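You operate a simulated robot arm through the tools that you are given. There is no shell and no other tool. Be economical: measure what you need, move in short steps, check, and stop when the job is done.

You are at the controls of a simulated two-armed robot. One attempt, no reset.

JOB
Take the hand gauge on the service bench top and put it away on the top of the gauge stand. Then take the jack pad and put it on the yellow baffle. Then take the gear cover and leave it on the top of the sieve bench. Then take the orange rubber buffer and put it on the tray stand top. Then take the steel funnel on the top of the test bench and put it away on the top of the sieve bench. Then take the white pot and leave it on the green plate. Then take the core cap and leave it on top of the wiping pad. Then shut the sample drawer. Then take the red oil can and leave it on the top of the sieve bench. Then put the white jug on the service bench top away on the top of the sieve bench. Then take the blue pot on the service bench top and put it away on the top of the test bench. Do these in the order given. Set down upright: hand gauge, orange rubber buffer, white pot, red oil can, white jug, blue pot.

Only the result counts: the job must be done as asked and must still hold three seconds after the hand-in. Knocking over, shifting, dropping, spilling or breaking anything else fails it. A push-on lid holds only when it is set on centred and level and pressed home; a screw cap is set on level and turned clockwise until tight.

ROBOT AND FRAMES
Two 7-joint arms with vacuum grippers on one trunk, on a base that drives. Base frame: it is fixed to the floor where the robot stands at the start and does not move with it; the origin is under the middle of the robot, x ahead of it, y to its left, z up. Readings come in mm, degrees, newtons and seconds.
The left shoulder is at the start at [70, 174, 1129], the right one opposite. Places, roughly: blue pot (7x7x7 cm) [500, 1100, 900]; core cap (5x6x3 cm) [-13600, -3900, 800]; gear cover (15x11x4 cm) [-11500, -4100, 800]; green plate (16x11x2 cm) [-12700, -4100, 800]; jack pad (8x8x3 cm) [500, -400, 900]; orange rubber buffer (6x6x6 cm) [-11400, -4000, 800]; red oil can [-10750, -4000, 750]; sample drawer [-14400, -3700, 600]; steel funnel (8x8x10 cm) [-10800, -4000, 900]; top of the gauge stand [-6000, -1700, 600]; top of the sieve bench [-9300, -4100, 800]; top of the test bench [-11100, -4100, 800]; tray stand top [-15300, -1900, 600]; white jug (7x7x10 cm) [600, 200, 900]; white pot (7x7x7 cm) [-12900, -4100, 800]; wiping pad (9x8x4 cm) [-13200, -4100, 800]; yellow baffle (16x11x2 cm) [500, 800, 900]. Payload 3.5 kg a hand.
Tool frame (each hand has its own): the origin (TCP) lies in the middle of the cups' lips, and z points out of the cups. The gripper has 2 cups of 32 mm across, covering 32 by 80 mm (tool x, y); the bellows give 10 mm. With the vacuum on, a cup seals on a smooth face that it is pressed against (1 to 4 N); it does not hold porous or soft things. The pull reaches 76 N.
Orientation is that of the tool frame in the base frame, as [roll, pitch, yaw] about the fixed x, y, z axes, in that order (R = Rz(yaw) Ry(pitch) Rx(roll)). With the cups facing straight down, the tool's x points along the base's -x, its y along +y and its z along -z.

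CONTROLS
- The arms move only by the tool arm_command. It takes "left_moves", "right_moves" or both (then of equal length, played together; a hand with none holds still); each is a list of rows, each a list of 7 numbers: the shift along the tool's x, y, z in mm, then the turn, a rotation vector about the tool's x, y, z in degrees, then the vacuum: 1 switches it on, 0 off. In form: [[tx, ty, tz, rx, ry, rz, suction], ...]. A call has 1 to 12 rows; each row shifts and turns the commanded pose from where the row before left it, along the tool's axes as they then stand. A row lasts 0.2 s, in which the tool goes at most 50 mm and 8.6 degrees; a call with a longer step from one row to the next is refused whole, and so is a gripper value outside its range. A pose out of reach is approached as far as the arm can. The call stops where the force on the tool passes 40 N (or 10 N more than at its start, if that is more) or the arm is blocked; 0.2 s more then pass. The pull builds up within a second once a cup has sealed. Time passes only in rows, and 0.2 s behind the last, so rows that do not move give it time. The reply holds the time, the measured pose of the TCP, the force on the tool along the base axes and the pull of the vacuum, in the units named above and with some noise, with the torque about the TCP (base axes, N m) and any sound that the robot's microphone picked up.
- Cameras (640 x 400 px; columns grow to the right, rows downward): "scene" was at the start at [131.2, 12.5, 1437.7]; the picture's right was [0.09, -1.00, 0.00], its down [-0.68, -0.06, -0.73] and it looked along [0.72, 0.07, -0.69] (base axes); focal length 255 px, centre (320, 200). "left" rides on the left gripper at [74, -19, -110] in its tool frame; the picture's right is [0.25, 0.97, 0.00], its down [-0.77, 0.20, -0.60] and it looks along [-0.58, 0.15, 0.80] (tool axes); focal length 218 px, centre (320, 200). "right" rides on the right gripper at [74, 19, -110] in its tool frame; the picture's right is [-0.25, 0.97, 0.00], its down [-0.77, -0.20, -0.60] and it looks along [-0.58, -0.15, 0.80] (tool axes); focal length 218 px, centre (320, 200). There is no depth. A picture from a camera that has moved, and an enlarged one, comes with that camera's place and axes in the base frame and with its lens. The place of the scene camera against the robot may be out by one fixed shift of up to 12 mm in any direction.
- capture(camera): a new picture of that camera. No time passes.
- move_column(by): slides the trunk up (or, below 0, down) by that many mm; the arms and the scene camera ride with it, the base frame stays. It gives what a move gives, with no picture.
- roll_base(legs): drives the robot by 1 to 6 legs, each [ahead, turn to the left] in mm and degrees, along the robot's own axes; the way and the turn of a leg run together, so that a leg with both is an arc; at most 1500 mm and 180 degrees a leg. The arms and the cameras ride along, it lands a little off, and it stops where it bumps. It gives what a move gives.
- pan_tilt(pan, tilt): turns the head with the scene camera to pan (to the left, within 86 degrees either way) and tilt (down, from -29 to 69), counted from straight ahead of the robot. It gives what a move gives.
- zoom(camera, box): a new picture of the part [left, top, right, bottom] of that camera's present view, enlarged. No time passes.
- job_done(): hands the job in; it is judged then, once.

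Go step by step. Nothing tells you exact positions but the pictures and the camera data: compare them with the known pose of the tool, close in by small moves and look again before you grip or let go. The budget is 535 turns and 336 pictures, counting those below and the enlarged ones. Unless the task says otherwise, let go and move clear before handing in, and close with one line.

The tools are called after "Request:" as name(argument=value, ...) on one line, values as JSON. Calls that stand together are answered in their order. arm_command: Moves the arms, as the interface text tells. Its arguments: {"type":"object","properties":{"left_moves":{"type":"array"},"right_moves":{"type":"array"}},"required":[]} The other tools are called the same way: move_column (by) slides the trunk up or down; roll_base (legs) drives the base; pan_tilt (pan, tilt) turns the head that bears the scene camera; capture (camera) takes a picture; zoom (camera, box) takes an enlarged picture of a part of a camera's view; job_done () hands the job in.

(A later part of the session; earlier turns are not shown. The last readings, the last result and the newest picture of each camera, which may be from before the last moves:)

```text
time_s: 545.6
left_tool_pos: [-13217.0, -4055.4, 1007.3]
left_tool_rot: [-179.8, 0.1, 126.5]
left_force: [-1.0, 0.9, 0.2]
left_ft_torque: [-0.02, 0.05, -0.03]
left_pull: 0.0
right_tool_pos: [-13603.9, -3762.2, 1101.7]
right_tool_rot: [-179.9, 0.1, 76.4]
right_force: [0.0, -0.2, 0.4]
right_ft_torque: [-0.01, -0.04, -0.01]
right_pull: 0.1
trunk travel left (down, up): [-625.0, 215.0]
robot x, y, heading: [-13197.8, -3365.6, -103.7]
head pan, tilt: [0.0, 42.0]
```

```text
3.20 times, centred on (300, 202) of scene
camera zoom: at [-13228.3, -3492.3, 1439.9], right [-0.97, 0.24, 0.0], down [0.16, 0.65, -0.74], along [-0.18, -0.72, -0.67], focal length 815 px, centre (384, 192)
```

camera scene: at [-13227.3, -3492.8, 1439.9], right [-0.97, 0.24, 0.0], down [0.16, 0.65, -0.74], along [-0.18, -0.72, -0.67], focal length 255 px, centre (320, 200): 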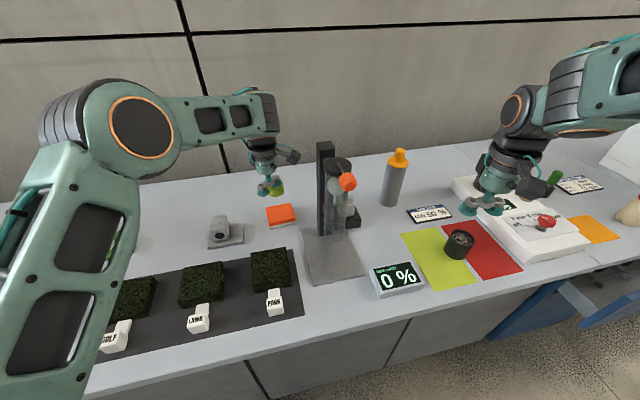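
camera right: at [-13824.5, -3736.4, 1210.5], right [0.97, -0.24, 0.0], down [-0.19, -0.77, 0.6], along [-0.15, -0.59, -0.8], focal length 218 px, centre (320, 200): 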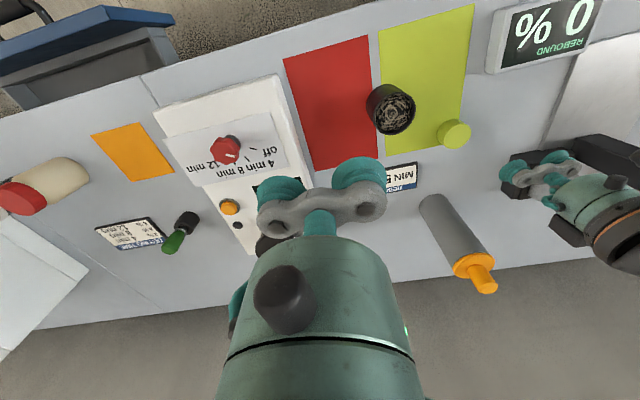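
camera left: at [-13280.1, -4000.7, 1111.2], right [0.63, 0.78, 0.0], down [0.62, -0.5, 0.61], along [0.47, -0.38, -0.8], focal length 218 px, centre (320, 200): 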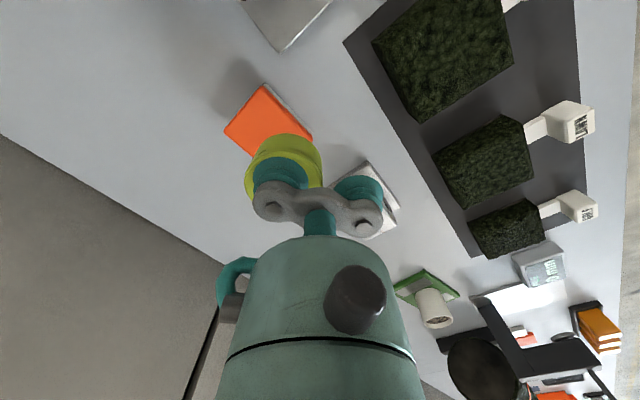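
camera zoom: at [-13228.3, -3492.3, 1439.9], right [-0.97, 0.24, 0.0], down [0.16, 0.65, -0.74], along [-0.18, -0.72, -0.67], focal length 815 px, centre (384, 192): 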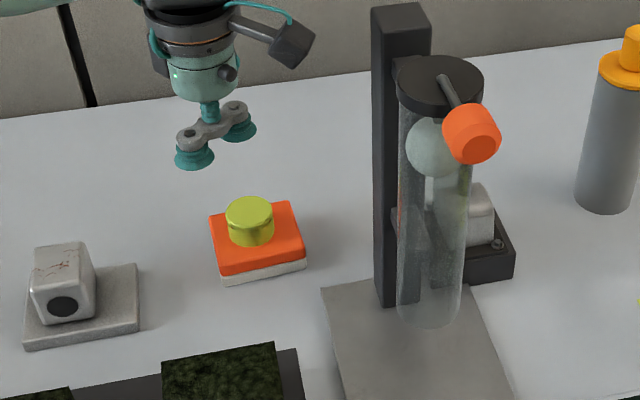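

The core cap sits on the pad. Next is the drawer: I fold the left arm and drive to face it.

Request:
arm_command(left_moves=[[2, 38, -20, 0, 0, 0, 0], [1.5, 40, -20, 0, 0, 0, 0], [1.5, 40, -20, 0, 0, 0, 0], [1.5, 40, -20, 0, 0, 0, 0], [1.5, 40, -20, 0, 0, 0, 0], [1.5, 40, -20, 0, 0, 0, 0], [1.5, 40, -20, 0, 0, 0, 0], [1.5, 40, -10, 0, 0, 0, 0]])

Request:
roll_base(legs=[[-330, 0], [0, -76], [1000, 0], [0, 90]])

Request:
pan_tilt(pan=0, tilt=45)

Request:
capture(camera="scene")

```text
time_s: 547.4
left_tool_pos: [-12968.1, -3852.0, 1157.1]
left_tool_rot: [-179.6, -0.1, 126.2]
left_force: [0.7, 0.0, -0.1]
left_ft_torque: [0.0, 0.05, -0.01]
left_pull: 0.0
right_tool_pos: [-13599.9, -3763.4, 1102.4]
right_tool_rot: [-179.8, -0.1, 76.4]
right_force: [0.1, 0.7, -0.1]
right_ft_torque: [-0.02, 0.05, 0.0]
right_pull: 0.0
trunk travel left (down, up): [-625.0, 215.0]
robot x, y, heading: [-13196.5, -3368.9, -103.5]
head pan, tilt: [0.0, 42.0]
```

```text
time_s: 561.5
left_tool_pos: [-13820.4, -3483.3, 1157.6]
left_tool_rot: [-179.9, 0.1, 138.9]
left_force: [-0.2, 1.3, -0.1]
left_ft_torque: [0.02, 0.02, -0.03]
left_pull: 0.0
right_tool_pos: [-14456.4, -3535.1, 1100.7]
right_tool_rot: [180.0, 0.0, 89.0]
right_force: [-0.8, 0.4, 0.1]
right_ft_torque: [0.0, 0.04, 0.01]
right_pull: 0.1
trunk travel left (down, up): [-625.0, 215.0]
robot x, y, heading: [-14140.9, -3060.9, -90.9]
head pan, tilt: [0.0, 42.0]
```

```text
time_s: 562.2
left_tool_pos: [-13820.6, -3486.5, 1157.2]
left_tool_rot: [-179.8, 0.1, 139.0]
left_force: [-0.5, -0.2, 0.0]
left_ft_torque: [0.01, -0.03, 0.02]
left_pull: 0.2
right_tool_pos: [-14457.3, -3533.8, 1102.0]
right_tool_rot: [180.0, 0.1, 88.9]
right_force: [0.0, 0.8, -0.4]
right_ft_torque: [0.01, 0.01, -0.01]
right_pull: 0.2
trunk travel left (down, up): [-625.0, 215.0]
robot x, y, heading: [-14143.9, -3059.8, -91.3]
head pan, tilt: [0.0, 45.0]
```

```text
198 pictures are left
camera scene: at [-14147.2, -3189.2, 1435.5], right [-1.0, 0.02, 0.0], down [0.01, 0.71, -0.71], along [-0.01, -0.71, -0.71], focal length 255 px, centre (320, 200)
```

scene: 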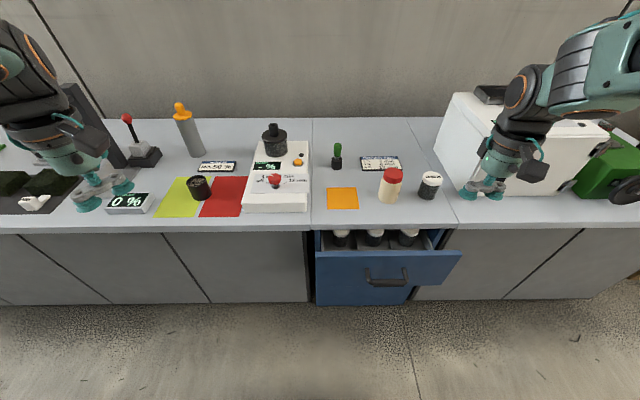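

The drawer's panel front is near y≈-3645, z 500–730, with the handle at z≈560 and centre x≈-14395. I back off, extend the right arm, turn the tool horizontal and lower it to push above the handle.

Request:
roll_base(legs=[[-200, 0]])

Request:
arm_command(right_moves=[[-40, 15, 0, 0, 0, 0, 0], [-40, 15, 0, 0, 0, 0, 0], [-40, 20, 0, 0, 0, 0, 0], [0, 0, 40, 0, 0, 0, 0], [0, 0, 40, 0, 0, 0, 0], [0, 0, 40, 0, 0, 0, 0], [0, 0, 40, 0, 0, 0, 0], [0, 0, 40, 0, 0, 0, 0]])

Request:
arm_command(right_moves=[[0, 0, 0, 0, -8.2, 0, 0], [0, 0, 0, 0, -8.2, 0, 0], [0, 0, 0, 0, -8.2, 0, 0], [0, 0, 0, 0, -8.2, 0, 0], [0, 0, 0, 0, -8.2, 0, 0], [0, 0, 0, 0, -8.2, 0, 0], [0, 0, 0, 0, -8.2, 0, 0], [0, 0, 0, 0, -8.2, 0, 0], [0, 0, 0, 0, -8.2, 0, 0], [0, 0, 0, 0, -8.2, 0, 0], [0, 0, 0, 0, -8, 0, 0]])

Request:
capture(camera="scene")

```text
time_s: 563.8
left_tool_pos: [-13817.4, -3287.6, 1158.1]
left_tool_rot: [-179.9, 0.2, 138.9]
left_force: [-0.1, 0.3, -0.5]
left_ft_torque: [0.02, 0.0, -0.01]
left_pull: 0.0
right_tool_pos: [-14452.3, -3336.6, 1100.5]
right_tool_rot: [180.0, 0.0, 88.9]
right_force: [0.4, 0.0, -0.1]
right_ft_torque: [-0.01, -0.02, -0.02]
right_pull: 0.2
trunk travel left (down, up): [-625.0, 215.0]
robot x, y, heading: [-14140.9, -2864.1, -91.1]
head pan, tilt: [0.0, 45.0]
```

```text
time_s: 565.6
left_tool_pos: [-13817.7, -3287.8, 1157.5]
left_tool_rot: [-179.9, 0.1, 138.9]
left_force: [0.3, -0.6, -0.3]
left_ft_torque: [0.03, 0.0, 0.0]
left_pull: 0.0
right_tool_pos: [-14404.5, -3457.9, 899.0]
right_tool_rot: [-180.0, -0.1, 88.9]
right_force: [0.4, -0.9, 0.1]
right_ft_torque: [-0.01, -0.01, -0.02]
right_pull: 0.0
trunk travel left (down, up): [-625.0, 215.0]
robot x, y, heading: [-14140.7, -2860.6, -91.2]
head pan, tilt: [0.0, 45.0]
```

```text
time_s: 568.0
left_tool_pos: [-13818.0, -3286.7, 1157.7]
left_tool_rot: [-179.9, 0.1, 138.9]
left_force: [-1.1, 0.1, -0.8]
left_ft_torque: [0.05, -0.04, 0.01]
left_pull: 0.0
right_tool_pos: [-14406.3, -3456.8, 899.3]
right_tool_rot: [33.7, 89.8, -57.4]
right_force: [0.1, -1.3, 0.1]
right_ft_torque: [-0.02, 0.03, 0.01]
right_pull: 0.1
trunk travel left (down, up): [-625.0, 215.0]
robot x, y, heading: [-14137.5, -2861.3, -91.3]
head pan, tilt: [0.0, 45.0]
```

```text
197 pictures are left
camera scene: at [-14144.4, -2991.4, 1435.4], right [-1.0, 0.02, 0.0], down [0.02, 0.71, -0.71], along [-0.01, -0.71, -0.71], focal length 255 px, centre (320, 200)
```

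scene: 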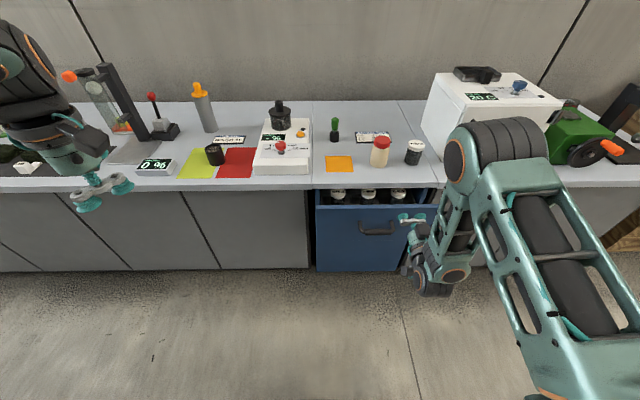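

The tool is horizontal facing the drawer. I lower it to z≈665.

Request:
arm_command(right_moves=[[45, 0, 0, 0, 0, 0, 0], [45, 0, 0, 0, 0, 0, 0], [45, 0, 0, 0, 0, 0, 0], [45, 0, 0, 0, 0, 0, 0], [45, 0, 0, 0, 0, 0, 0], [10, 0, 0, 0, 0, 0, 0]])

Request:
capture(camera="right")

Request:
capture(camera="scene")

```text
time_s: 569.4
left_tool_pos: [-13817.1, -3287.3, 1158.0]
left_tool_rot: [-179.9, 0.2, 138.9]
left_force: [-0.6, -0.2, -0.8]
left_ft_torque: [0.01, 0.0, 0.0]
left_pull: 0.0
right_tool_pos: [-14406.0, -3456.4, 664.5]
right_tool_rot: [0.7, 89.9, -90.5]
right_force: [-0.1, 1.6, -0.1]
right_ft_torque: [0.0, 0.01, 0.0]
right_pull: 0.0
trunk travel left (down, up): [-625.0, 215.0]
robot x, y, heading: [-14135.8, -2865.5, -91.3]
head pan, tilt: [0.0, 45.0]
```

```text
196 pictures are left
camera right: at [-14384.3, -3346.0, 589.6], right [0.97, -0.02, 0.25], down [-0.19, 0.61, 0.77], along [-0.17, -0.79, 0.59], focal length 218 px, centre (320, 200)
```

right: 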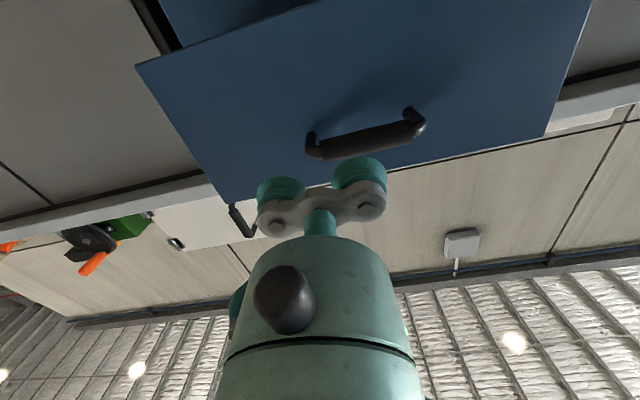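

```text
195 pictures are left
camera scene: at [-14143.4, -2990.7, 1435.5], right [-1.0, 0.02, 0.0], down [0.01, 0.71, -0.71], along [-0.01, -0.71, -0.71], focal length 255 px, centre (320, 200)
```

scene: 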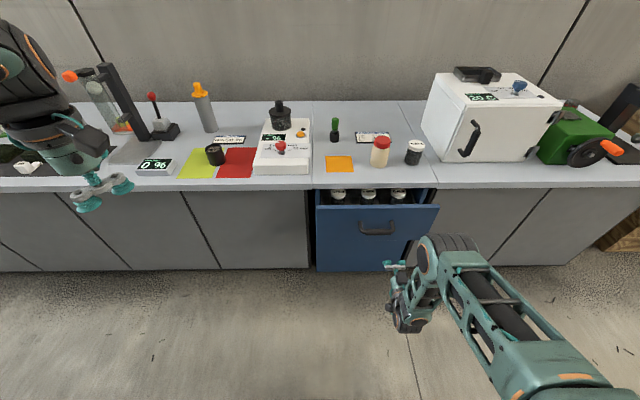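

The handle is at z≈687, x -14446..-14280, with the panel front at y≈-3625. I'll push on bare panel right of the handle at x≈-14520, z≈680.

Request:
arm_command(right_moves=[[-8, -40, 0, 0, 0, 0, 0], [-8, -40, 0, 0, 0, 0, 0], [0, -36, 0, 0, 0, 0, 0]])

Request:
roll_base(legs=[[110, 0]])

Request:
capture(camera="right")

Request:
capture(camera="scene")

```text
time_s: 570.2
left_tool_pos: [-13817.6, -3286.5, 1157.6]
left_tool_rot: [-179.8, 0.0, 139.0]
left_force: [-0.2, 0.3, 0.0]
left_ft_torque: [0.0, -0.03, -0.02]
left_pull: 0.0
right_tool_pos: [-14522.5, -3457.7, 681.8]
right_tool_rot: [48.3, 90.0, -42.7]
right_force: [0.5, 0.7, -0.6]
right_ft_torque: [-0.01, -0.01, 0.01]
right_pull: 0.0
trunk travel left (down, up): [-625.0, 215.0]
robot x, y, heading: [-14137.8, -2865.1, -91.2]
head pan, tilt: [0.0, 45.0]
```

```text
time_s: 571.4
left_tool_pos: [-13818.5, -3396.7, 1156.9]
left_tool_rot: [-179.9, 0.2, 138.9]
left_force: [1.5, -1.2, 0.0]
left_ft_torque: [0.01, 0.01, 0.05]
left_pull: 0.2
right_tool_pos: [-14522.9, -3568.0, 681.5]
right_tool_rot: [12.6, 90.0, -78.5]
right_force: [-0.3, -1.3, 0.4]
right_ft_torque: [0.0, -0.01, 0.01]
right_pull: 0.1
trunk travel left (down, up): [-625.0, 215.0]
robot x, y, heading: [-14141.9, -2976.4, -91.4]
head pan, tilt: [0.0, 45.0]
```

```text
194 pictures are left
camera right: at [-14502.1, -3458.2, 607.8], right [0.97, -0.02, 0.25], down [-0.19, 0.61, 0.77], along [-0.17, -0.79, 0.58], focal length 218 px, centre (320, 200)
```

right: 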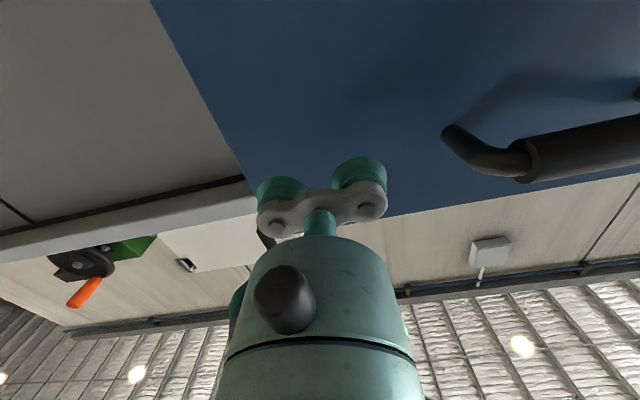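

```text
193 pictures are left
camera scene: at [-14145.6, -3101.7, 1435.5], right [-1.0, 0.02, 0.0], down [0.01, 0.71, -0.71], along [-0.01, -0.71, -0.71], focal length 255 px, centre (320, 200)
```

scene: 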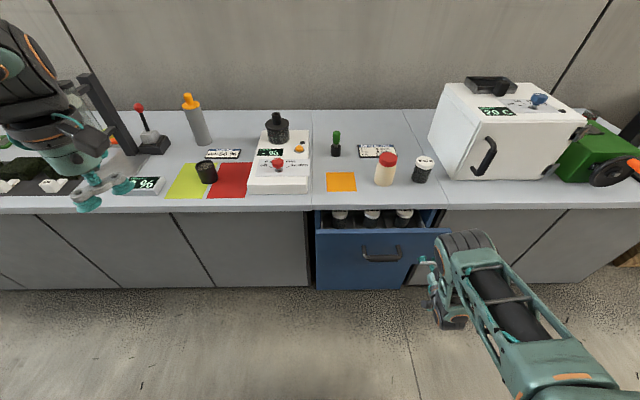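

I push forward along the tool's z in small rows.

Request:
arm_command(right_moves=[[0, 0, 20, 0, 0, 0, 0], [0, 0, 20, 0, 0, 0, 0], [0, 0, 15, 0, 0, 0, 0], [0, 0, 10, 0, 0, 0, 0], [0, 0, 10, 0, 0, 0, 0], [0, 0, 10, 0, 0, 0, 0], [0, 0, 10, 0, 0, 0, 0], [0, 0, 10, 0, 0, 0, 0]])

Request:
capture(camera="scene")

```text
time_s: 573.2
left_tool_pos: [-13819.6, -3398.0, 1157.4]
left_tool_rot: [-179.8, 0.1, 139.1]
left_force: [-0.4, -0.2, -0.2]
left_ft_torque: [0.02, -0.02, -0.01]
left_pull: 0.1
right_tool_pos: [-14527.0, -3670.3, 681.9]
right_tool_rot: [14.3, 89.9, -76.8]
right_force: [1.3, 1.3, 0.1]
right_ft_torque: [0.0, 0.03, 0.0]
right_pull: 0.0
trunk travel left (down, up): [-625.0, 215.0]
robot x, y, heading: [-14141.0, -2975.5, -91.3]
head pan, tilt: [0.0, 45.0]
```

```text
192 pictures are left
camera scene: at [-14145.7, -3101.4, 1435.5], right [-1.0, 0.02, 0.0], down [0.01, 0.71, -0.71], along [-0.01, -0.71, -0.71], focal length 255 px, centre (320, 200)
```

scene: 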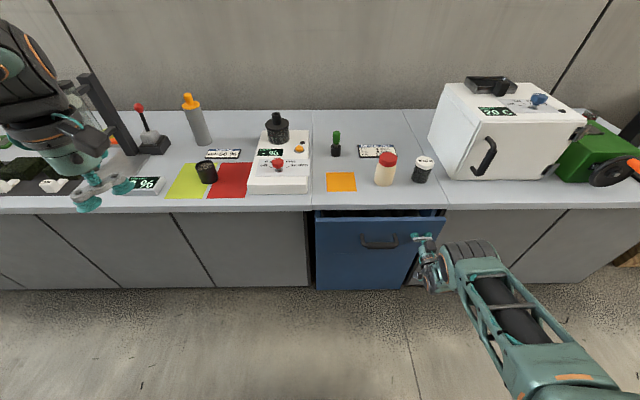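

The drawer is sliding in easily. I continue until it stops.

Request:
arm_command(right_moves=[[0, 0, 10, 0, 0, 0, 0], [0, 0, 10, 0, 0, 0, 0], [0, 0, 10, 0, 0, 0, 0], [0, 0, 10, 0, 0, 0, 0], [0, 0, 8, 0, 0, 0, 0], [0, 0, 6, 0, 0, 0, 0], [0, 0, 6, 0, 0, 0, 0]])

Request:
capture(camera="scene")

```text
time_s: 574.8
left_tool_pos: [-13818.3, -3396.9, 1158.0]
left_tool_rot: [-179.9, 0.1, 139.0]
left_force: [-0.4, 0.0, 0.1]
left_ft_torque: [-0.04, -0.01, 0.0]
left_pull: 0.0
right_tool_pos: [-14525.0, -3731.4, 682.6]
right_tool_rot: [151.4, 89.9, 60.3]
right_force: [1.3, 6.8, 2.1]
right_ft_torque: [0.07, 0.03, -0.01]
right_pull: 0.2
trunk travel left (down, up): [-625.0, 215.0]
robot x, y, heading: [-14139.2, -2973.5, -91.1]
head pan, tilt: [0.0, 45.0]
```

```text
191 pictures are left
camera scene: at [-14145.5, -3100.2, 1435.6], right [-1.0, 0.02, 0.0], down [0.01, 0.71, -0.71], along [-0.01, -0.71, -0.71], focal length 255 px, centre (320, 200)
```

scene: 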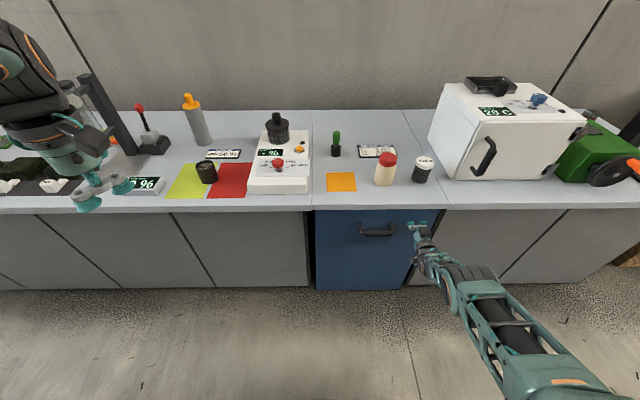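

Force is rising at y=-3731. I press a little further to make sure it's fully home.

Request:
arm_command(right_moves=[[0, 0, 4, 0, 0, 0, 0], [0, 0, 4, 0, 0, 0, 0], [0, 0, 4, 0, 0, 0, 0], [0, 0, 0, 0, 0, 0, 0]])

Request:
capture(camera="right")

```text
time_s: 575.3
left_tool_pos: [-13819.4, -3395.8, 1158.2]
left_tool_rot: [-179.8, 0.0, 138.7]
left_force: [-0.2, 0.7, -0.7]
left_ft_torque: [0.02, -0.02, -0.02]
left_pull: 0.0
right_tool_pos: [-14527.1, -3733.6, 679.0]
right_tool_rot: [175.0, 89.7, 83.9]
right_force: [5.6, 23.1, 6.7]
right_ft_torque: [0.32, 0.03, -0.34]
right_pull: 0.1
trunk travel left (down, up): [-625.0, 215.0]
robot x, y, heading: [-14142.7, -2976.8, -91.5]
head pan, tilt: [0.0, 45.0]
stopped in row 2 (right hand): the force on the tool passed its limit (the readings are from after the stop); the commanded pose is now the measured one
```

```text
190 pictures are left
camera right: at [-14505.9, -3621.8, 605.8], right [0.97, -0.02, 0.25], down [-0.19, 0.6, 0.77], along [-0.17, -0.8, 0.58], focal length 218 px, centre (320, 200)
```

right: 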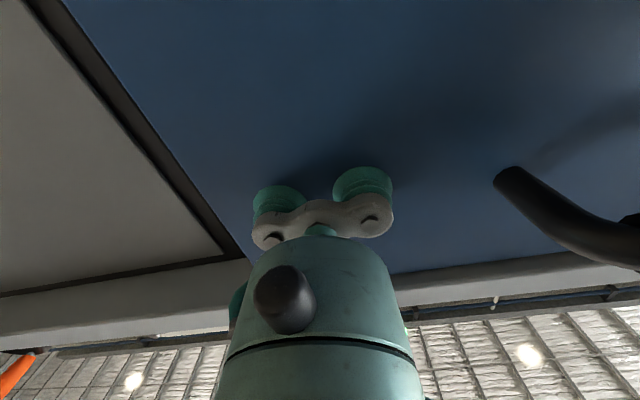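

The drawer is against its stop and shut. I back the hand off, move the robot back and restore the tool to pointing down.

Request:
arm_command(right_moves=[[0, 0, -10, 0, 0, 0, 0], [0, 0, -30, 0, 0, 0, 0], [0, 0, -40, 0, 0, 0, 0], [0, 0, -40, 0, 0, 0, 0], [0, 0, -40, 0, 0, 0, 0]])

Request:
roll_base(legs=[[-250, 0]])

Request:
arm_command(right_moves=[[-45, 15, 0, 0, 0, 0, 0], [-45, 15, 0, 0, 0, 0, 0], [-45, 15, 0, 0, 0, 0, 0], [-45, 15, 0, 0, 0, 0, 0], [-45, 15, 0, 0, 0, 0, 0], [0, 0, 0, 0, 8.2, 0, 0], [0, 0, 0, 0, 8.2, 0, 0], [0, 0, 0, 0, 8.2, 0, 0], [0, 0, 0, 0, 8.2, 0, 0], [0, 0, 0, 0, 8.2, 0, 0], [0, 0, 0, 0, 8.2, 0, 0]])

Request:
capture(camera="scene")

```text
time_s: 576.5
left_tool_pos: [-13820.1, -3396.0, 1157.7]
left_tool_rot: [-179.8, 0.0, 138.9]
left_force: [0.0, -0.2, 0.0]
left_ft_torque: [-0.02, -0.01, 0.01]
left_pull: 0.0
right_tool_pos: [-14523.8, -3579.8, 680.4]
right_tool_rot: [170.5, 89.7, 79.5]
right_force: [-0.5, 0.6, -0.4]
right_ft_torque: [0.01, 0.02, -0.02]
right_pull: 0.1
trunk travel left (down, up): [-625.0, 215.0]
robot x, y, heading: [-14144.7, -2972.9, -91.0]
head pan, tilt: [0.0, 45.0]
```

```text
time_s: 578.3
left_tool_pos: [-13812.3, -3149.8, 1157.5]
left_tool_rot: [-179.8, 0.1, 139.3]
left_force: [0.0, 0.0, -0.4]
left_ft_torque: [-0.02, 0.0, -0.03]
left_pull: 0.1
right_tool_pos: [-14514.8, -3338.6, 680.4]
right_tool_rot: [169.7, 89.7, 79.1]
right_force: [-0.4, -0.9, 0.1]
right_ft_torque: [0.01, 0.0, 0.0]
right_pull: 0.0
trunk travel left (down, up): [-625.0, 215.0]
robot x, y, heading: [-14138.1, -2728.6, -90.6]
head pan, tilt: [0.0, 45.0]
```

```text
time_s: 580.7
left_tool_pos: [-13811.8, -3148.7, 1157.5]
left_tool_rot: [-179.9, 0.1, 139.3]
left_force: [-0.1, -0.6, -0.7]
left_ft_torque: [0.0, 0.01, 0.0]
left_pull: 0.0
right_tool_pos: [-14442.0, -3341.6, 904.4]
right_tool_rot: [179.8, 40.4, 89.3]
right_force: [-0.6, -0.2, 0.5]
right_ft_torque: [-0.01, -0.02, 0.03]
right_pull: 0.0
trunk travel left (down, up): [-625.0, 215.0]
robot x, y, heading: [-14139.4, -2728.7, -91.0]
head pan, tilt: [0.0, 45.0]
```

```text
189 pictures are left
camera scene: at [-14141.1, -2856.6, 1435.4], right [-1.0, 0.01, 0.0], down [0.01, 0.71, -0.71], along [-0.01, -0.71, -0.71], focal length 255 px, centre (320, 200)
```

scene: 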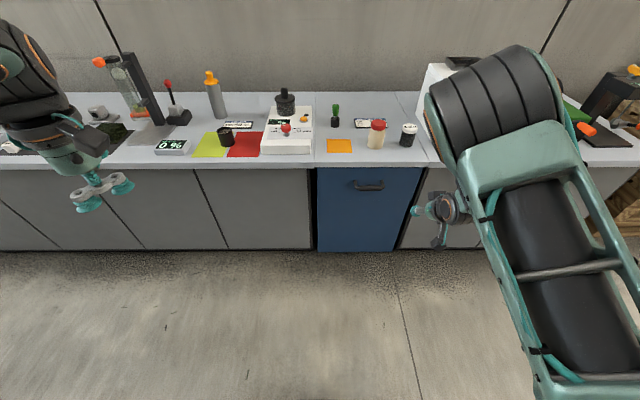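

The drawer is flush. I finish straightening both tools and drive to the red oil can.

Request:
arm_command(right_moves=[[0, 0, 0, 0, 8.1, 0, 0], [0, 0, 0, 0, 8.1, 0, 0], [0, 0, 0, 0, 8.1, 0, 0], [0, 0, 0, 0, 8.1, 0, 0], [0, 0, 0, 0, 8.0, 0, 0], [25, 20, -35, 0, 0, 0, 0], [25, 20, -35, 0, 0, 0, 0], [25, 20, -35, 0, 0, 0, 0], [15, 20, -35, 0, 0, 0, 0], [0, 20, -35, 0, 0, 0, 0], [0, 0, -20, 0, 0, 0, 0]], left_moves=[[0, 0, 0, 0, 0, 8.3, 0], [0, 0, 0, 0, 0, 8.3, 0], [0, 0, 0, 0, 0, 8.3, 0], [0, 0, 0, 0, 0, 8.3, 0], [0, 0, 0, 0, 0, 8.3, 0], [0, 0, 0, 0, 0, 8.3, 0], [0, 0, 0, 0, 0, 0, 0], [0, 0, 0, 0, 0, 0, 0], [0, 0, 0, 0, 0, 0, 0], [0, 0, 0, 0, 0, 0, 0], [0, 0, 0, 0, 0, 0, 0]])

Request:
roll_base(legs=[[330, 0], [0, 91], [1500, 0], [1500, 0], [460, 0], [0, -90]])

Request:
pan_tilt(pan=0, tilt=40)

Request:
capture(camera="scene")

```text
time_s: 583.1
left_tool_pos: [-13813.2, -3149.1, 1158.4]
left_tool_rot: [180.0, 0.2, 89.6]
left_force: [-0.9, -0.3, 0.1]
left_ft_torque: [0.01, -0.01, -0.01]
left_pull: 0.0
right_tool_pos: [-14342.4, -3250.4, 1102.2]
right_tool_rot: [179.9, 0.1, 89.3]
right_force: [-0.4, -0.1, -0.3]
right_ft_torque: [-0.02, -0.03, -0.04]
right_pull: 0.0
trunk travel left (down, up): [-625.0, 215.0]
robot x, y, heading: [-14137.1, -2731.2, -90.8]
head pan, tilt: [0.0, 45.0]
```

```text
time_s: 609.0
left_tool_pos: [-10429.7, -3547.7, 1158.8]
left_tool_rot: [180.0, 0.2, 89.5]
left_force: [-0.1, 0.6, 0.7]
left_ft_torque: [-0.02, 0.02, -0.03]
left_pull: 0.0
right_tool_pos: [-10959.4, -3649.2, 1103.0]
right_tool_rot: [180.0, 0.2, 89.3]
right_force: [-0.3, 0.3, -0.8]
right_ft_torque: [-0.01, -0.03, -0.02]
right_pull: 0.0
trunk travel left (down, up): [-625.0, 215.0]
robot x, y, heading: [-10755.1, -3131.1, -90.8]
head pan, tilt: [0.0, 45.0]
```

```text
time_s: 609.6
left_tool_pos: [-10431.4, -3546.8, 1157.9]
left_tool_rot: [-180.0, 0.1, 89.5]
left_force: [0.2, -0.6, 0.1]
left_ft_torque: [-0.02, -0.02, 0.03]
left_pull: 0.0
right_tool_pos: [-10960.3, -3649.7, 1102.6]
right_tool_rot: [179.8, 0.1, 89.3]
right_force: [-0.6, 0.6, 1.0]
right_ft_torque: [0.0, 0.0, 0.0]
right_pull: 0.0
trunk travel left (down, up): [-625.0, 215.0]
robot x, y, heading: [-10755.8, -3125.8, -90.8]
head pan, tilt: [0.0, 40.0]
```

```text
188 pictures are left
camera scene: at [-10759.1, -3258.4, 1442.7], right [-1.0, 0.01, 0.0], down [0.01, 0.64, -0.77], along [-0.01, -0.77, -0.64], focal length 255 px, centre (320, 200)
```

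scene: 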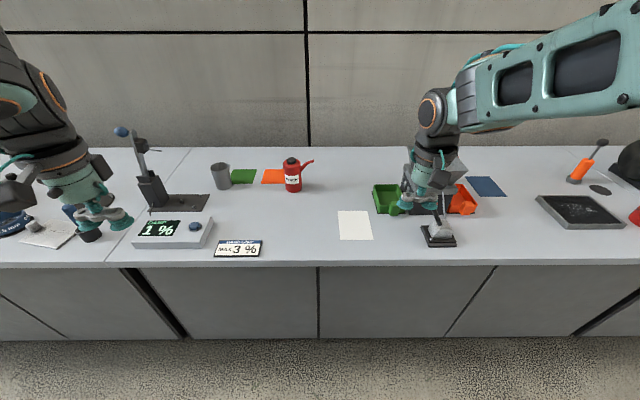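

The oil can is at about [-10658,-4090], with its cap top near z 947. I dock turned 25° left for reach.

Request:
roll_base(legs=[[0, 91], [200, 0], [0, -90], [235, 0], [0, 25]])

Request:
pan_tilt(pan=-30, tilt=40)

Request:
capture(camera="scene")

Request:
capture(camera="right")

```text
time_s: 621.5
left_tool_pos: [-10059.8, -3582.1, 1157.2]
left_tool_rot: [-180.0, 0.3, 117.0]
left_force: [0.8, -0.2, -0.3]
left_ft_torque: [0.01, 0.02, 0.0]
left_pull: 0.2
right_tool_pos: [-10483.6, -3918.1, 1101.9]
right_tool_rot: [179.9, 0.1, 116.8]
right_force: [-0.8, -0.1, 0.3]
right_ft_torque: [0.02, -0.01, 0.03]
right_pull: 0.0
trunk travel left (down, up): [-625.0, 215.0]
robot x, y, heading: [-10543.2, -3363.0, -63.3]
head pan, tilt: [0.0, 40.0]
```

```text
time_s: 622.4
left_tool_pos: [-10061.4, -3583.8, 1157.4]
left_tool_rot: [-180.0, 0.2, 117.0]
left_force: [-0.3, -0.6, 0.4]
left_ft_torque: [0.0, -0.01, 0.01]
left_pull: 0.1
right_tool_pos: [-10483.7, -3917.3, 1102.7]
right_tool_rot: [179.9, 0.1, 116.9]
right_force: [0.8, 0.2, -0.2]
right_ft_torque: [-0.01, 0.0, 0.04]
right_pull: 0.0
trunk travel left (down, up): [-625.0, 215.0]
robot x, y, heading: [-10543.9, -3359.3, -63.2]
head pan, tilt: [-30.0, 40.0]
```

```text
187 pictures are left
camera scene: at [-10527.2, -3486.7, 1442.7], right [-1.0, 0.06, 0.0], down [0.04, 0.64, -0.77], along [-0.04, -0.76, -0.64], focal length 255 px, centre (320, 200)
```

scene: 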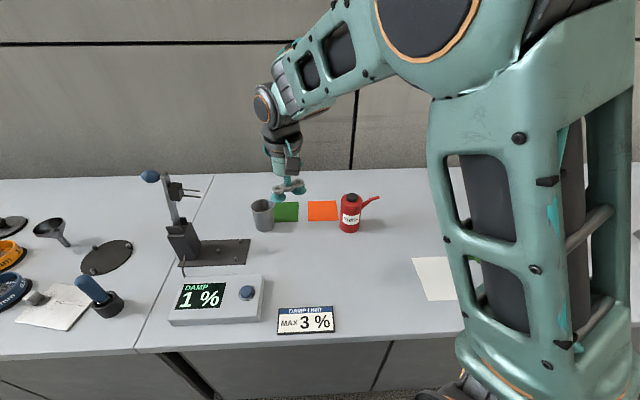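

```text
186 pictures are left
camera right: at [-10499.8, -3843.0, 1211.8], right [0.98, 0.21, 0.0], down [0.17, -0.78, 0.6], along [0.13, -0.59, -0.8], focal length 218 px, centre (320, 200)
```

right: 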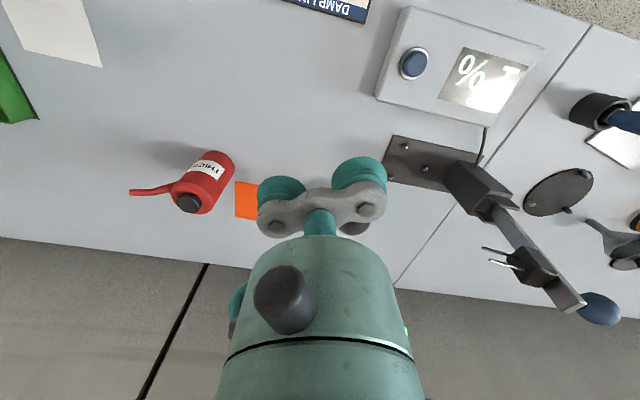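

Request:
zoom(camera="scene", box=[310, 170, 406, 240])

Request:
zoom(camera="right", box=[120, 130, 280, 230])

```text
5.71 times, centred on (358, 205) of scene
camera zoom: at [-10527.2, -3486.7, 1442.7], right [-1.0, 0.06, 0.0], down [0.04, 0.64, -0.77], along [-0.04, -0.76, -0.64], focal length 1455 px, centre (103, 171)
```

zoom: 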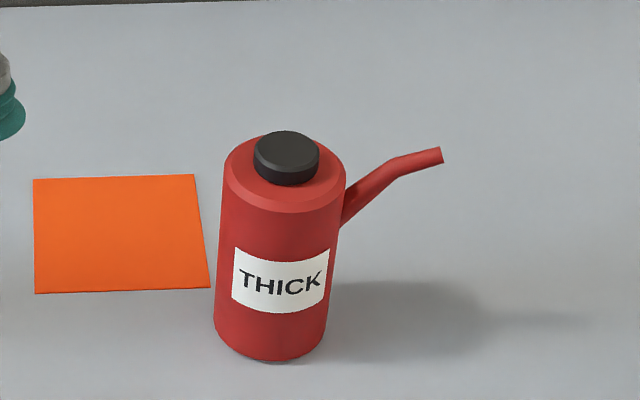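

```text
4.00 times, centred on (200, 180) of right
camera zoom: at [-10499.8, -3843.0, 1211.8], right [0.98, 0.21, 0.0], down [0.17, -0.78, 0.6], along [0.13, -0.59, -0.8], focal length 873 px, centre (800, 280)
```

zoom: 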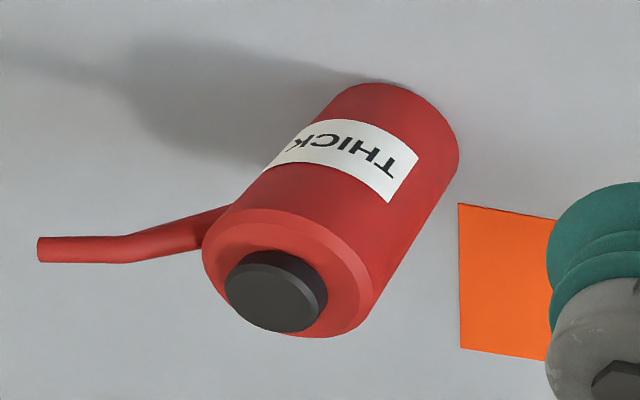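

The can's cap top is at about [-10661,-4101,935], 36 mm across. I bring the -y cup over it.

Request:
arm_command(right_moves=[[-14, -36, 5, 0, 0, 0, 0], [-14, -36, 10, 0, 0, 0, 0], [-14, -36, 15, 0, 0, 0, 0], [-14, -36, 15, 0, 0, 0, 0], [-14, -36, 15, 0, 0, 0, 0], [-14, -37, 15, 0, 0, 0, 0], [0, 0, 30, 0, 0, 0, 0], [0, 0, 0, 0, 0, 0, 0]])

Request:
zoom(camera="scene", box=[290, 140, 418, 220])

Request:
zoom(camera="right", box=[200, 60, 440, 210])

```text
time_s: 624.2
left_tool_pos: [-10062.0, -3582.0, 1158.5]
left_tool_rot: [-179.9, 0.2, 117.0]
left_force: [0.0, 0.3, -0.2]
left_ft_torque: [-0.01, -0.01, 0.01]
left_pull: 0.1
right_tool_pos: [-10640.1, -4089.8, 997.7]
right_tool_rot: [-180.0, 0.1, 116.9]
right_force: [-0.1, -0.9, -0.2]
right_ft_torque: [0.02, 0.02, -0.01]
right_pull: 0.1
trunk travel left (down, up): [-625.0, 215.0]
robot x, y, heading: [-10544.2, -3361.7, -63.2]
head pan, tilt: [-30.0, 40.0]
```

```text
5.00 times, centred on (354, 180) of scene
camera zoom: at [-10527.3, -3485.9, 1442.8], right [-1.0, 0.06, 0.0], down [0.04, 0.64, -0.77], along [-0.04, -0.77, -0.64], focal length 1273 px, centre (150, 300)
```

zoom: 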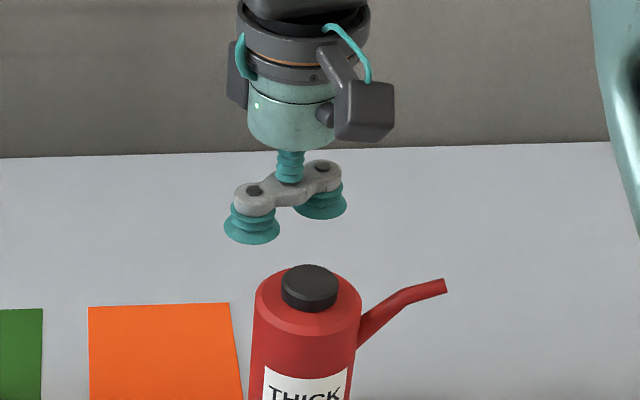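

```text
2.67 times, centred on (320, 135) of right
camera zoom: at [-10656.6, -4016.1, 1107.2], right [0.98, 0.21, 0.0], down [0.17, -0.78, 0.61], along [0.13, -0.59, -0.8], focal length 582 px, centre (320, 373)
```

zoom: 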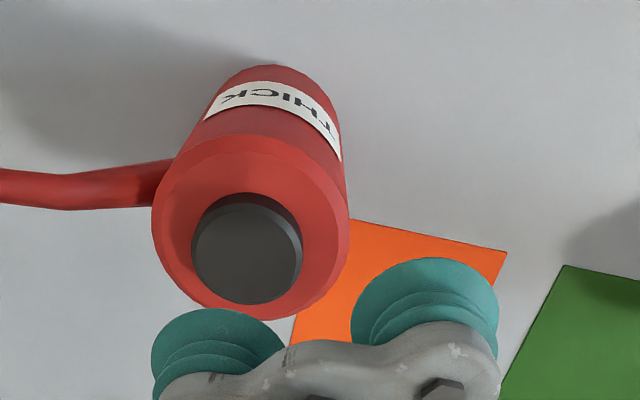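

Perfectly aligned. I descend with the vacuum on.

Request:
arm_command(right_moves=[[0, 0, 30, 0, 0, 0, 0], [0, 0, 20, 0, 0, 0, 1], [0, 0, 6, 0, 0, 0, 1], [0, 0, 4, 0, 0, 0, 1], [0, 0, 3, 0, 0, 0, 1], [0, 0, 0, 0, 0, 0, 1]])

```text
time_s: 625.6
left_tool_pos: [-10061.1, -3582.8, 1158.1]
left_tool_rot: [-180.0, 0.2, 117.0]
left_force: [-0.6, 0.0, -0.2]
left_ft_torque: [0.02, 0.03, 0.02]
left_pull: 0.0
right_tool_pos: [-10639.0, -4089.8, 936.4]
right_tool_rot: [179.8, 0.1, 116.8]
right_force: [1.0, -0.2, -0.1]
right_ft_torque: [-0.04, -0.01, -0.02]
right_pull: 0.1
trunk travel left (down, up): [-625.0, 215.0]
robot x, y, heading: [-10543.1, -3361.6, -63.4]
head pan, tilt: [-30.0, 40.0]
```

Request:
arm_command(right_moves=[[0, 0, 3, 0, 0, 0, 1], [0, 0, 2, 0, 0, 0, 1], [0, 0, 0, 0, 0, 0, 1], [0, 0, 0, 0, 0, 0, 1]])

```text
time_s: 626.6
left_tool_pos: [-10062.1, -3582.4, 1157.2]
left_tool_rot: [179.9, 0.2, 117.0]
left_force: [-0.4, -0.6, -0.1]
left_ft_torque: [0.01, 0.0, 0.01]
left_pull: 0.1
right_tool_pos: [-10637.7, -4091.0, 929.4]
right_tool_rot: [179.8, -0.1, 116.8]
right_force: [0.2, -0.4, 0.1]
right_ft_torque: [-0.31, 0.62, -0.01]
right_pull: 37.5
trunk travel left (down, up): [-625.0, 215.0]
robot x, y, heading: [-10543.6, -3361.7, -63.5]
head pan, tilt: [-30.0, 40.0]
```

Sealed. I lift gently.

Request:
arm_command(right_moves=[[0, 0, -4, 0, 0, 0, 1], [0, 0, -10, 0, 0, 0, 1], [0, 0, -20, 0, 0, 0, 1], [0, 0, -30, 0, 0, 0, 1], [0, 0, 0, 0, 0, 0, 1]])

Request:
zoom(camera="scene", box=[290, 140, 418, 220])

```text
time_s: 627.8
left_tool_pos: [-10060.6, -3583.4, 1157.0]
left_tool_rot: [180.0, 0.1, 116.9]
left_force: [-0.4, 0.0, 0.4]
left_ft_torque: [0.03, -0.02, 0.02]
left_pull: 0.1
right_tool_pos: [-10639.3, -4090.3, 993.1]
right_tool_rot: [179.9, 0.0, 116.9]
right_force: [-0.1, -0.2, -3.5]
right_ft_torque: [-0.3, 0.61, 0.0]
right_pull: 38.1
trunk travel left (down, up): [-625.0, 215.0]
robot x, y, heading: [-10543.8, -3358.8, -63.5]
head pan, tilt: [-30.0, 40.0]
```

```text
5.00 times, centred on (354, 180) of scene
camera zoom: at [-10527.2, -3487.6, 1442.6], right [-1.0, 0.06, 0.0], down [0.04, 0.64, -0.77], along [-0.04, -0.76, -0.64], focal length 1273 px, centre (150, 300)
```

zoom: 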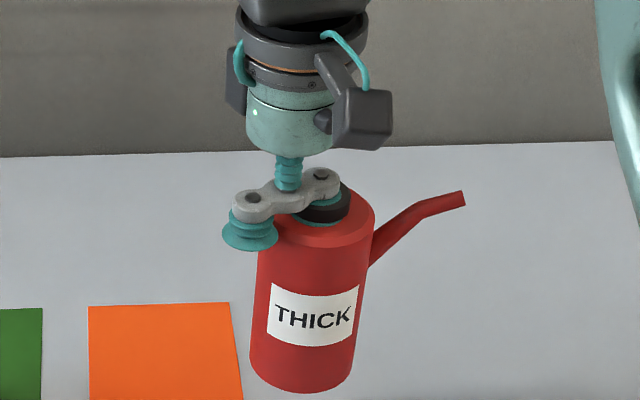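

The can is held. I raise it, retract and drive to the sieve bench, aiming for about [-9590,-3810] between the red and blue rings.

Request:
arm_command(right_moves=[[0, 0, -35, 0, 0, 0, 1], [0, 0, -35, 0, 0, 0, 1], [25, 0, -30, 0, 0, 0, 1], [35, 0, 0, 0, 0, 0, 1], [35, 0, 0, 0, 0, 0, 1], [35, 0, 0, 0, 0, 0, 1], [20, 0, 0, 0, 0, 0, 1], [0, 0, 0, 0, 0, 0, 1]])

Request:
roll_base(legs=[[-260, 0], [0, 63.5], [1210, 0], [0, -90], [160, 0]])

Request:
pan_tilt(pan=-5, tilt=45)

Request:
capture(camera="scene")

Request:
capture(camera="right")

```text
time_s: 629.6
left_tool_pos: [-10059.3, -3584.4, 1158.2]
left_tool_rot: [-180.0, 0.1, 117.0]
left_force: [-0.3, -0.8, -0.4]
left_ft_torque: [0.01, 0.0, 0.02]
left_pull: 0.1
right_tool_pos: [-10708.7, -3957.9, 1093.8]
right_tool_rot: [179.8, 0.0, 116.8]
right_force: [0.2, -0.1, -2.5]
right_ft_torque: [-0.33, 0.65, 0.02]
right_pull: 37.6
trunk travel left (down, up): [-625.0, 215.0]
robot x, y, heading: [-10545.7, -3361.6, -63.4]
head pan, tilt: [-30.0, 40.0]
```

```text
time_s: 644.7
left_tool_pos: [-9092.4, -3698.7, 1158.5]
left_tool_rot: [-180.0, 0.2, 92.3]
left_force: [-0.3, 0.0, -0.1]
left_ft_torque: [0.07, 0.0, 0.02]
left_pull: 0.0
right_tool_pos: [-9837.6, -3767.8, 1094.8]
right_tool_rot: [180.0, 0.1, 92.2]
right_force: [0.2, 0.0, -3.0]
right_ft_torque: [0.01, 0.69, 0.0]
right_pull: 37.4
trunk travel left (down, up): [-625.0, 215.0]
robot x, y, heading: [-9438.6, -3298.1, -88.0]
head pan, tilt: [-30.0, 40.0]
```

```text
time_s: 645.6
left_tool_pos: [-9092.7, -3698.7, 1157.2]
left_tool_rot: [-180.0, 0.2, 92.4]
left_force: [0.1, 0.6, 0.5]
left_ft_torque: [0.0, -0.02, -0.01]
left_pull: 0.1
right_tool_pos: [-9837.4, -3768.4, 1092.9]
right_tool_rot: [179.9, 0.1, 92.2]
right_force: [0.8, 0.0, -3.2]
right_ft_torque: [-0.03, 0.68, -0.02]
right_pull: 38.1
trunk travel left (down, up): [-625.0, 215.0]
robot x, y, heading: [-9436.6, -3296.3, -87.7]
head pan, tilt: [-5.0, 45.0]
```

```text
180 pictures are left
camera scene: at [-9442.5, -3422.0, 1435.5], right [-1.0, 0.05, 0.0], down [0.04, 0.71, -0.71], along [-0.04, -0.71, -0.71], focal length 255 px, centre (320, 200)
```

scene: 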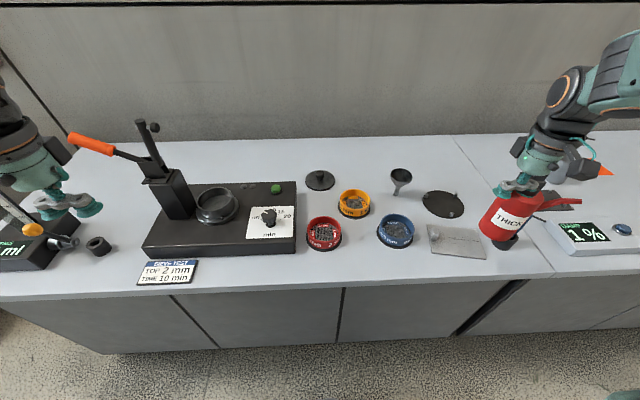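

```text
179 pictures are left
camera right: at [-9821.0, -3692.9, 1203.2], right [0.98, -0.22, 0.0], down [-0.17, -0.78, 0.6], along [-0.13, -0.59, -0.8], focal length 218 px, centre (320, 200)
```

right: 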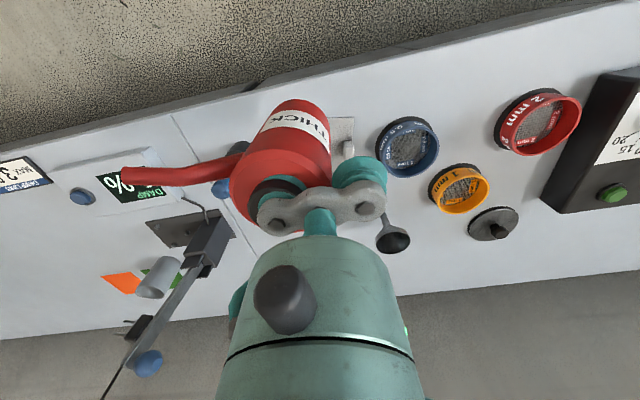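

The target spot shows clear between the rings. I move the can over it and lower part-way.

Request:
arm_command(right_moves=[[-7, 38, 0, 0, 0, 0, 1], [-7, 38, 0, 0, 0, 0, 1], [-7, 38, 0, 0, 0, 0, 1], [-7, 38, 0, 0, 0, 0, 1], [-7, 39, 0, 0, 0, 0, 1], [-8, 39, 0, 0, 0, 0, 1], [-8, 39, 0, 0, 0, 0, 1], [0, 0, 35, 0, 0, 0, 1], [0, 0, 35, 0, 0, 0, 1], [0, 0, 35, 0, 0, 0, 1], [0, 0, 0, 0, 0, 0, 1]])

Request:
capture(camera="scene")

Request:
capture(camera="right")

```text
time_s: 648.0
left_tool_pos: [-9095.0, -3698.9, 1158.2]
left_tool_rot: [180.0, 0.2, 92.3]
left_force: [0.3, 0.6, 0.8]
left_ft_torque: [-0.01, 0.0, -0.01]
left_pull: 0.1
right_tool_pos: [-9566.4, -3807.5, 985.5]
right_tool_rot: [179.9, 0.0, 92.1]
right_force: [-0.7, -0.3, -3.6]
right_ft_torque: [-0.05, 0.68, 0.02]
right_pull: 37.8
trunk travel left (down, up): [-625.0, 215.0]
robot x, y, heading: [-9435.4, -3300.7, -87.9]
head pan, tilt: [-5.0, 45.0]
```

```text
178 pictures are left
camera scene: at [-9442.6, -3421.9, 1435.5], right [-1.0, 0.05, 0.0], down [0.04, 0.71, -0.71], along [-0.04, -0.71, -0.71], focal length 255 px, centre (320, 200)
```

scene: 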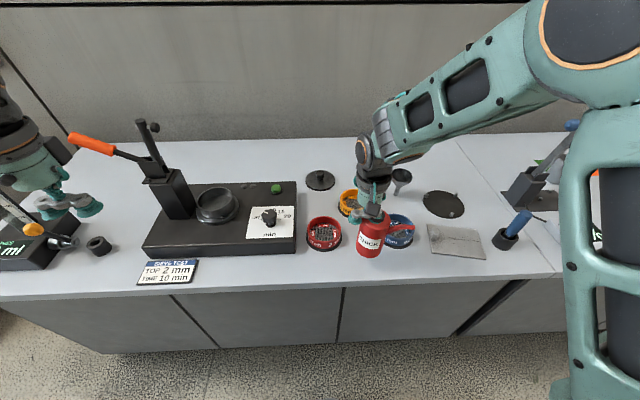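

```text
177 pictures are left
camera right: at [-9550.1, -3732.1, 1095.6], right [0.98, -0.22, 0.0], down [-0.17, -0.78, 0.61], along [-0.13, -0.59, -0.8], focal length 218 px, centre (320, 200)
```

right: 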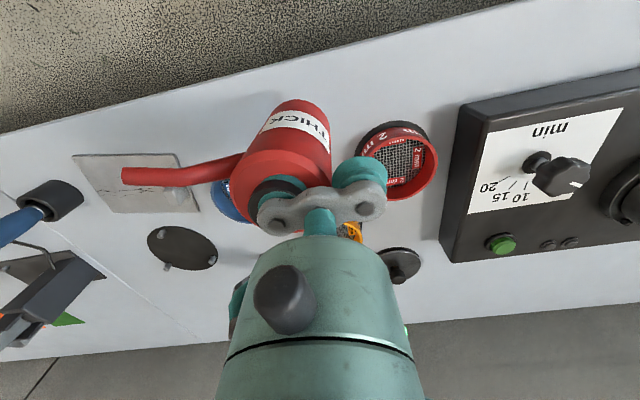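

I lower to contact, expected near TCP 932.

Request:
arm_command(right_moves=[[0, 0, 20, 0, 0, 0, 1], [0, 0, 20, 0, 0, 0, 1], [0, 0, 5, 0, 0, 0, 1], [0, 0, 3, 0, 0, 0, 1], [0, 0, 0, 0, 0, 0, 1]])

Request:
zoom(camera="scene", box=[290, 180, 450, 280])

```text
time_s: 649.2
left_tool_pos: [-9092.2, -3698.6, 1157.3]
left_tool_rot: [-179.9, 0.2, 92.4]
left_force: [0.1, -0.4, -0.3]
left_ft_torque: [0.02, 0.0, 0.05]
left_pull: 0.1
right_tool_pos: [-9566.4, -3808.3, 940.7]
right_tool_rot: [179.9, 0.1, 92.0]
right_force: [0.7, 0.2, -2.6]
right_ft_torque: [-0.01, 0.7, 0.01]
right_pull: 38.1
trunk travel left (down, up): [-625.0, 215.0]
robot x, y, heading: [-9440.8, -3295.7, -88.2]
head pan, tilt: [-5.0, 45.0]
```

```text
4.00 times, centred on (370, 230) of scene
camera zoom: at [-9442.2, -3422.4, 1435.4], right [-1.0, 0.05, 0.0], down [0.04, 0.71, -0.71], along [-0.04, -0.71, -0.71], focal length 1019 px, centre (120, 80)
```

zoom: 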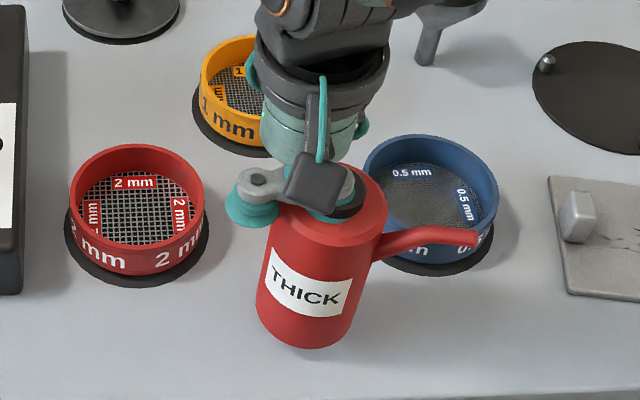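

Request:
arm_command(right_moves=[[0, 0, 3, 0, 0, 0, 1], [0, 0, 3, 0, 0, 0, 1], [0, 0, 0, 0, 0, 0, 1]])

```text
time_s: 650.0
left_tool_pos: [-9093.4, -3699.6, 1157.7]
left_tool_rot: [-180.0, 0.2, 92.3]
left_force: [-0.5, 0.7, 0.8]
left_ft_torque: [-0.03, -0.02, 0.01]
left_pull: 0.0
right_tool_pos: [-9567.3, -3808.8, 934.3]
right_tool_rot: [179.9, 0.1, 92.1]
right_force: [-0.1, 0.0, -2.3]
right_ft_torque: [-0.01, 0.71, -0.01]
right_pull: 37.7
trunk travel left (down, up): [-625.0, 215.0]
robot x, y, heading: [-9440.6, -3297.7, -88.1]
head pan, tilt: [-5.0, 45.0]
```

Request:
arm_command(right_moves=[[0, 0, 2, 0, 0, 0, 1], [0, 0, 1.5, 0, 0, 0, 1], [0, 0, 0, 0, 0, 0, 1]])

```text
time_s: 650.8
left_tool_pos: [-9092.7, -3699.9, 1158.7]
left_tool_rot: [180.0, 0.2, 92.3]
left_force: [-0.2, 0.4, 0.0]
left_ft_torque: [0.01, -0.02, 0.01]
left_pull: 0.2
right_tool_pos: [-9567.1, -3808.3, 932.3]
right_tool_rot: [-179.9, 0.0, 92.1]
right_force: [0.0, 0.4, -3.2]
right_ft_torque: [-0.03, 0.73, 0.0]
right_pull: 38.6
trunk travel left (down, up): [-625.0, 215.0]
robot x, y, heading: [-9435.6, -3295.2, -88.1]
head pan, tilt: [-5.0, 45.0]
```

Request:
arm_command(right_moves=[[0, 0, 1.5, 0, 0, 0, 1], [0, 0, 1.5, 0, 0, 0, 1], [0, 0, 0, 0, 0, 0, 1]])

```text
time_s: 651.6
left_tool_pos: [-9093.1, -3698.6, 1158.7]
left_tool_rot: [180.0, 0.2, 92.3]
left_force: [0.0, -0.2, -0.1]
left_ft_torque: [0.01, -0.03, 0.0]
left_pull: 0.0
right_tool_pos: [-9567.0, -3809.2, 928.2]
right_tool_rot: [179.9, 0.1, 92.1]
right_force: [-0.6, -0.4, -3.0]
right_ft_torque: [0.0, 0.7, -0.01]
right_pull: 38.1
trunk travel left (down, up): [-625.0, 215.0]
robot x, y, heading: [-9436.7, -3294.5, -88.0]
head pan, tilt: [-5.0, 45.0]
```

Request:
arm_command(right_moves=[[0, 0, 1.5, 0, 0, 0, 1], [0, 0, 1.5, 0, 0, 0, 1], [0, 0, 0, 0, 0, 0, 1]])

```text
time_s: 652.4
left_tool_pos: [-9091.5, -3697.6, 1158.1]
left_tool_rot: [-179.9, 0.2, 92.2]
left_force: [-0.3, -0.1, -0.1]
left_ft_torque: [-0.02, 0.03, -0.02]
left_pull: 0.0
right_tool_pos: [-9565.4, -3810.4, 925.7]
right_tool_rot: [-179.9, 0.2, 92.1]
right_force: [2.0, 0.8, 7.5]
right_ft_torque: [-0.04, 1.07, 0.04]
right_pull: 37.9
trunk travel left (down, up): [-625.0, 215.0]
robot x, y, heading: [-9438.2, -3292.9, -88.2]
head pan, tilt: [-5.0, 45.0]
```

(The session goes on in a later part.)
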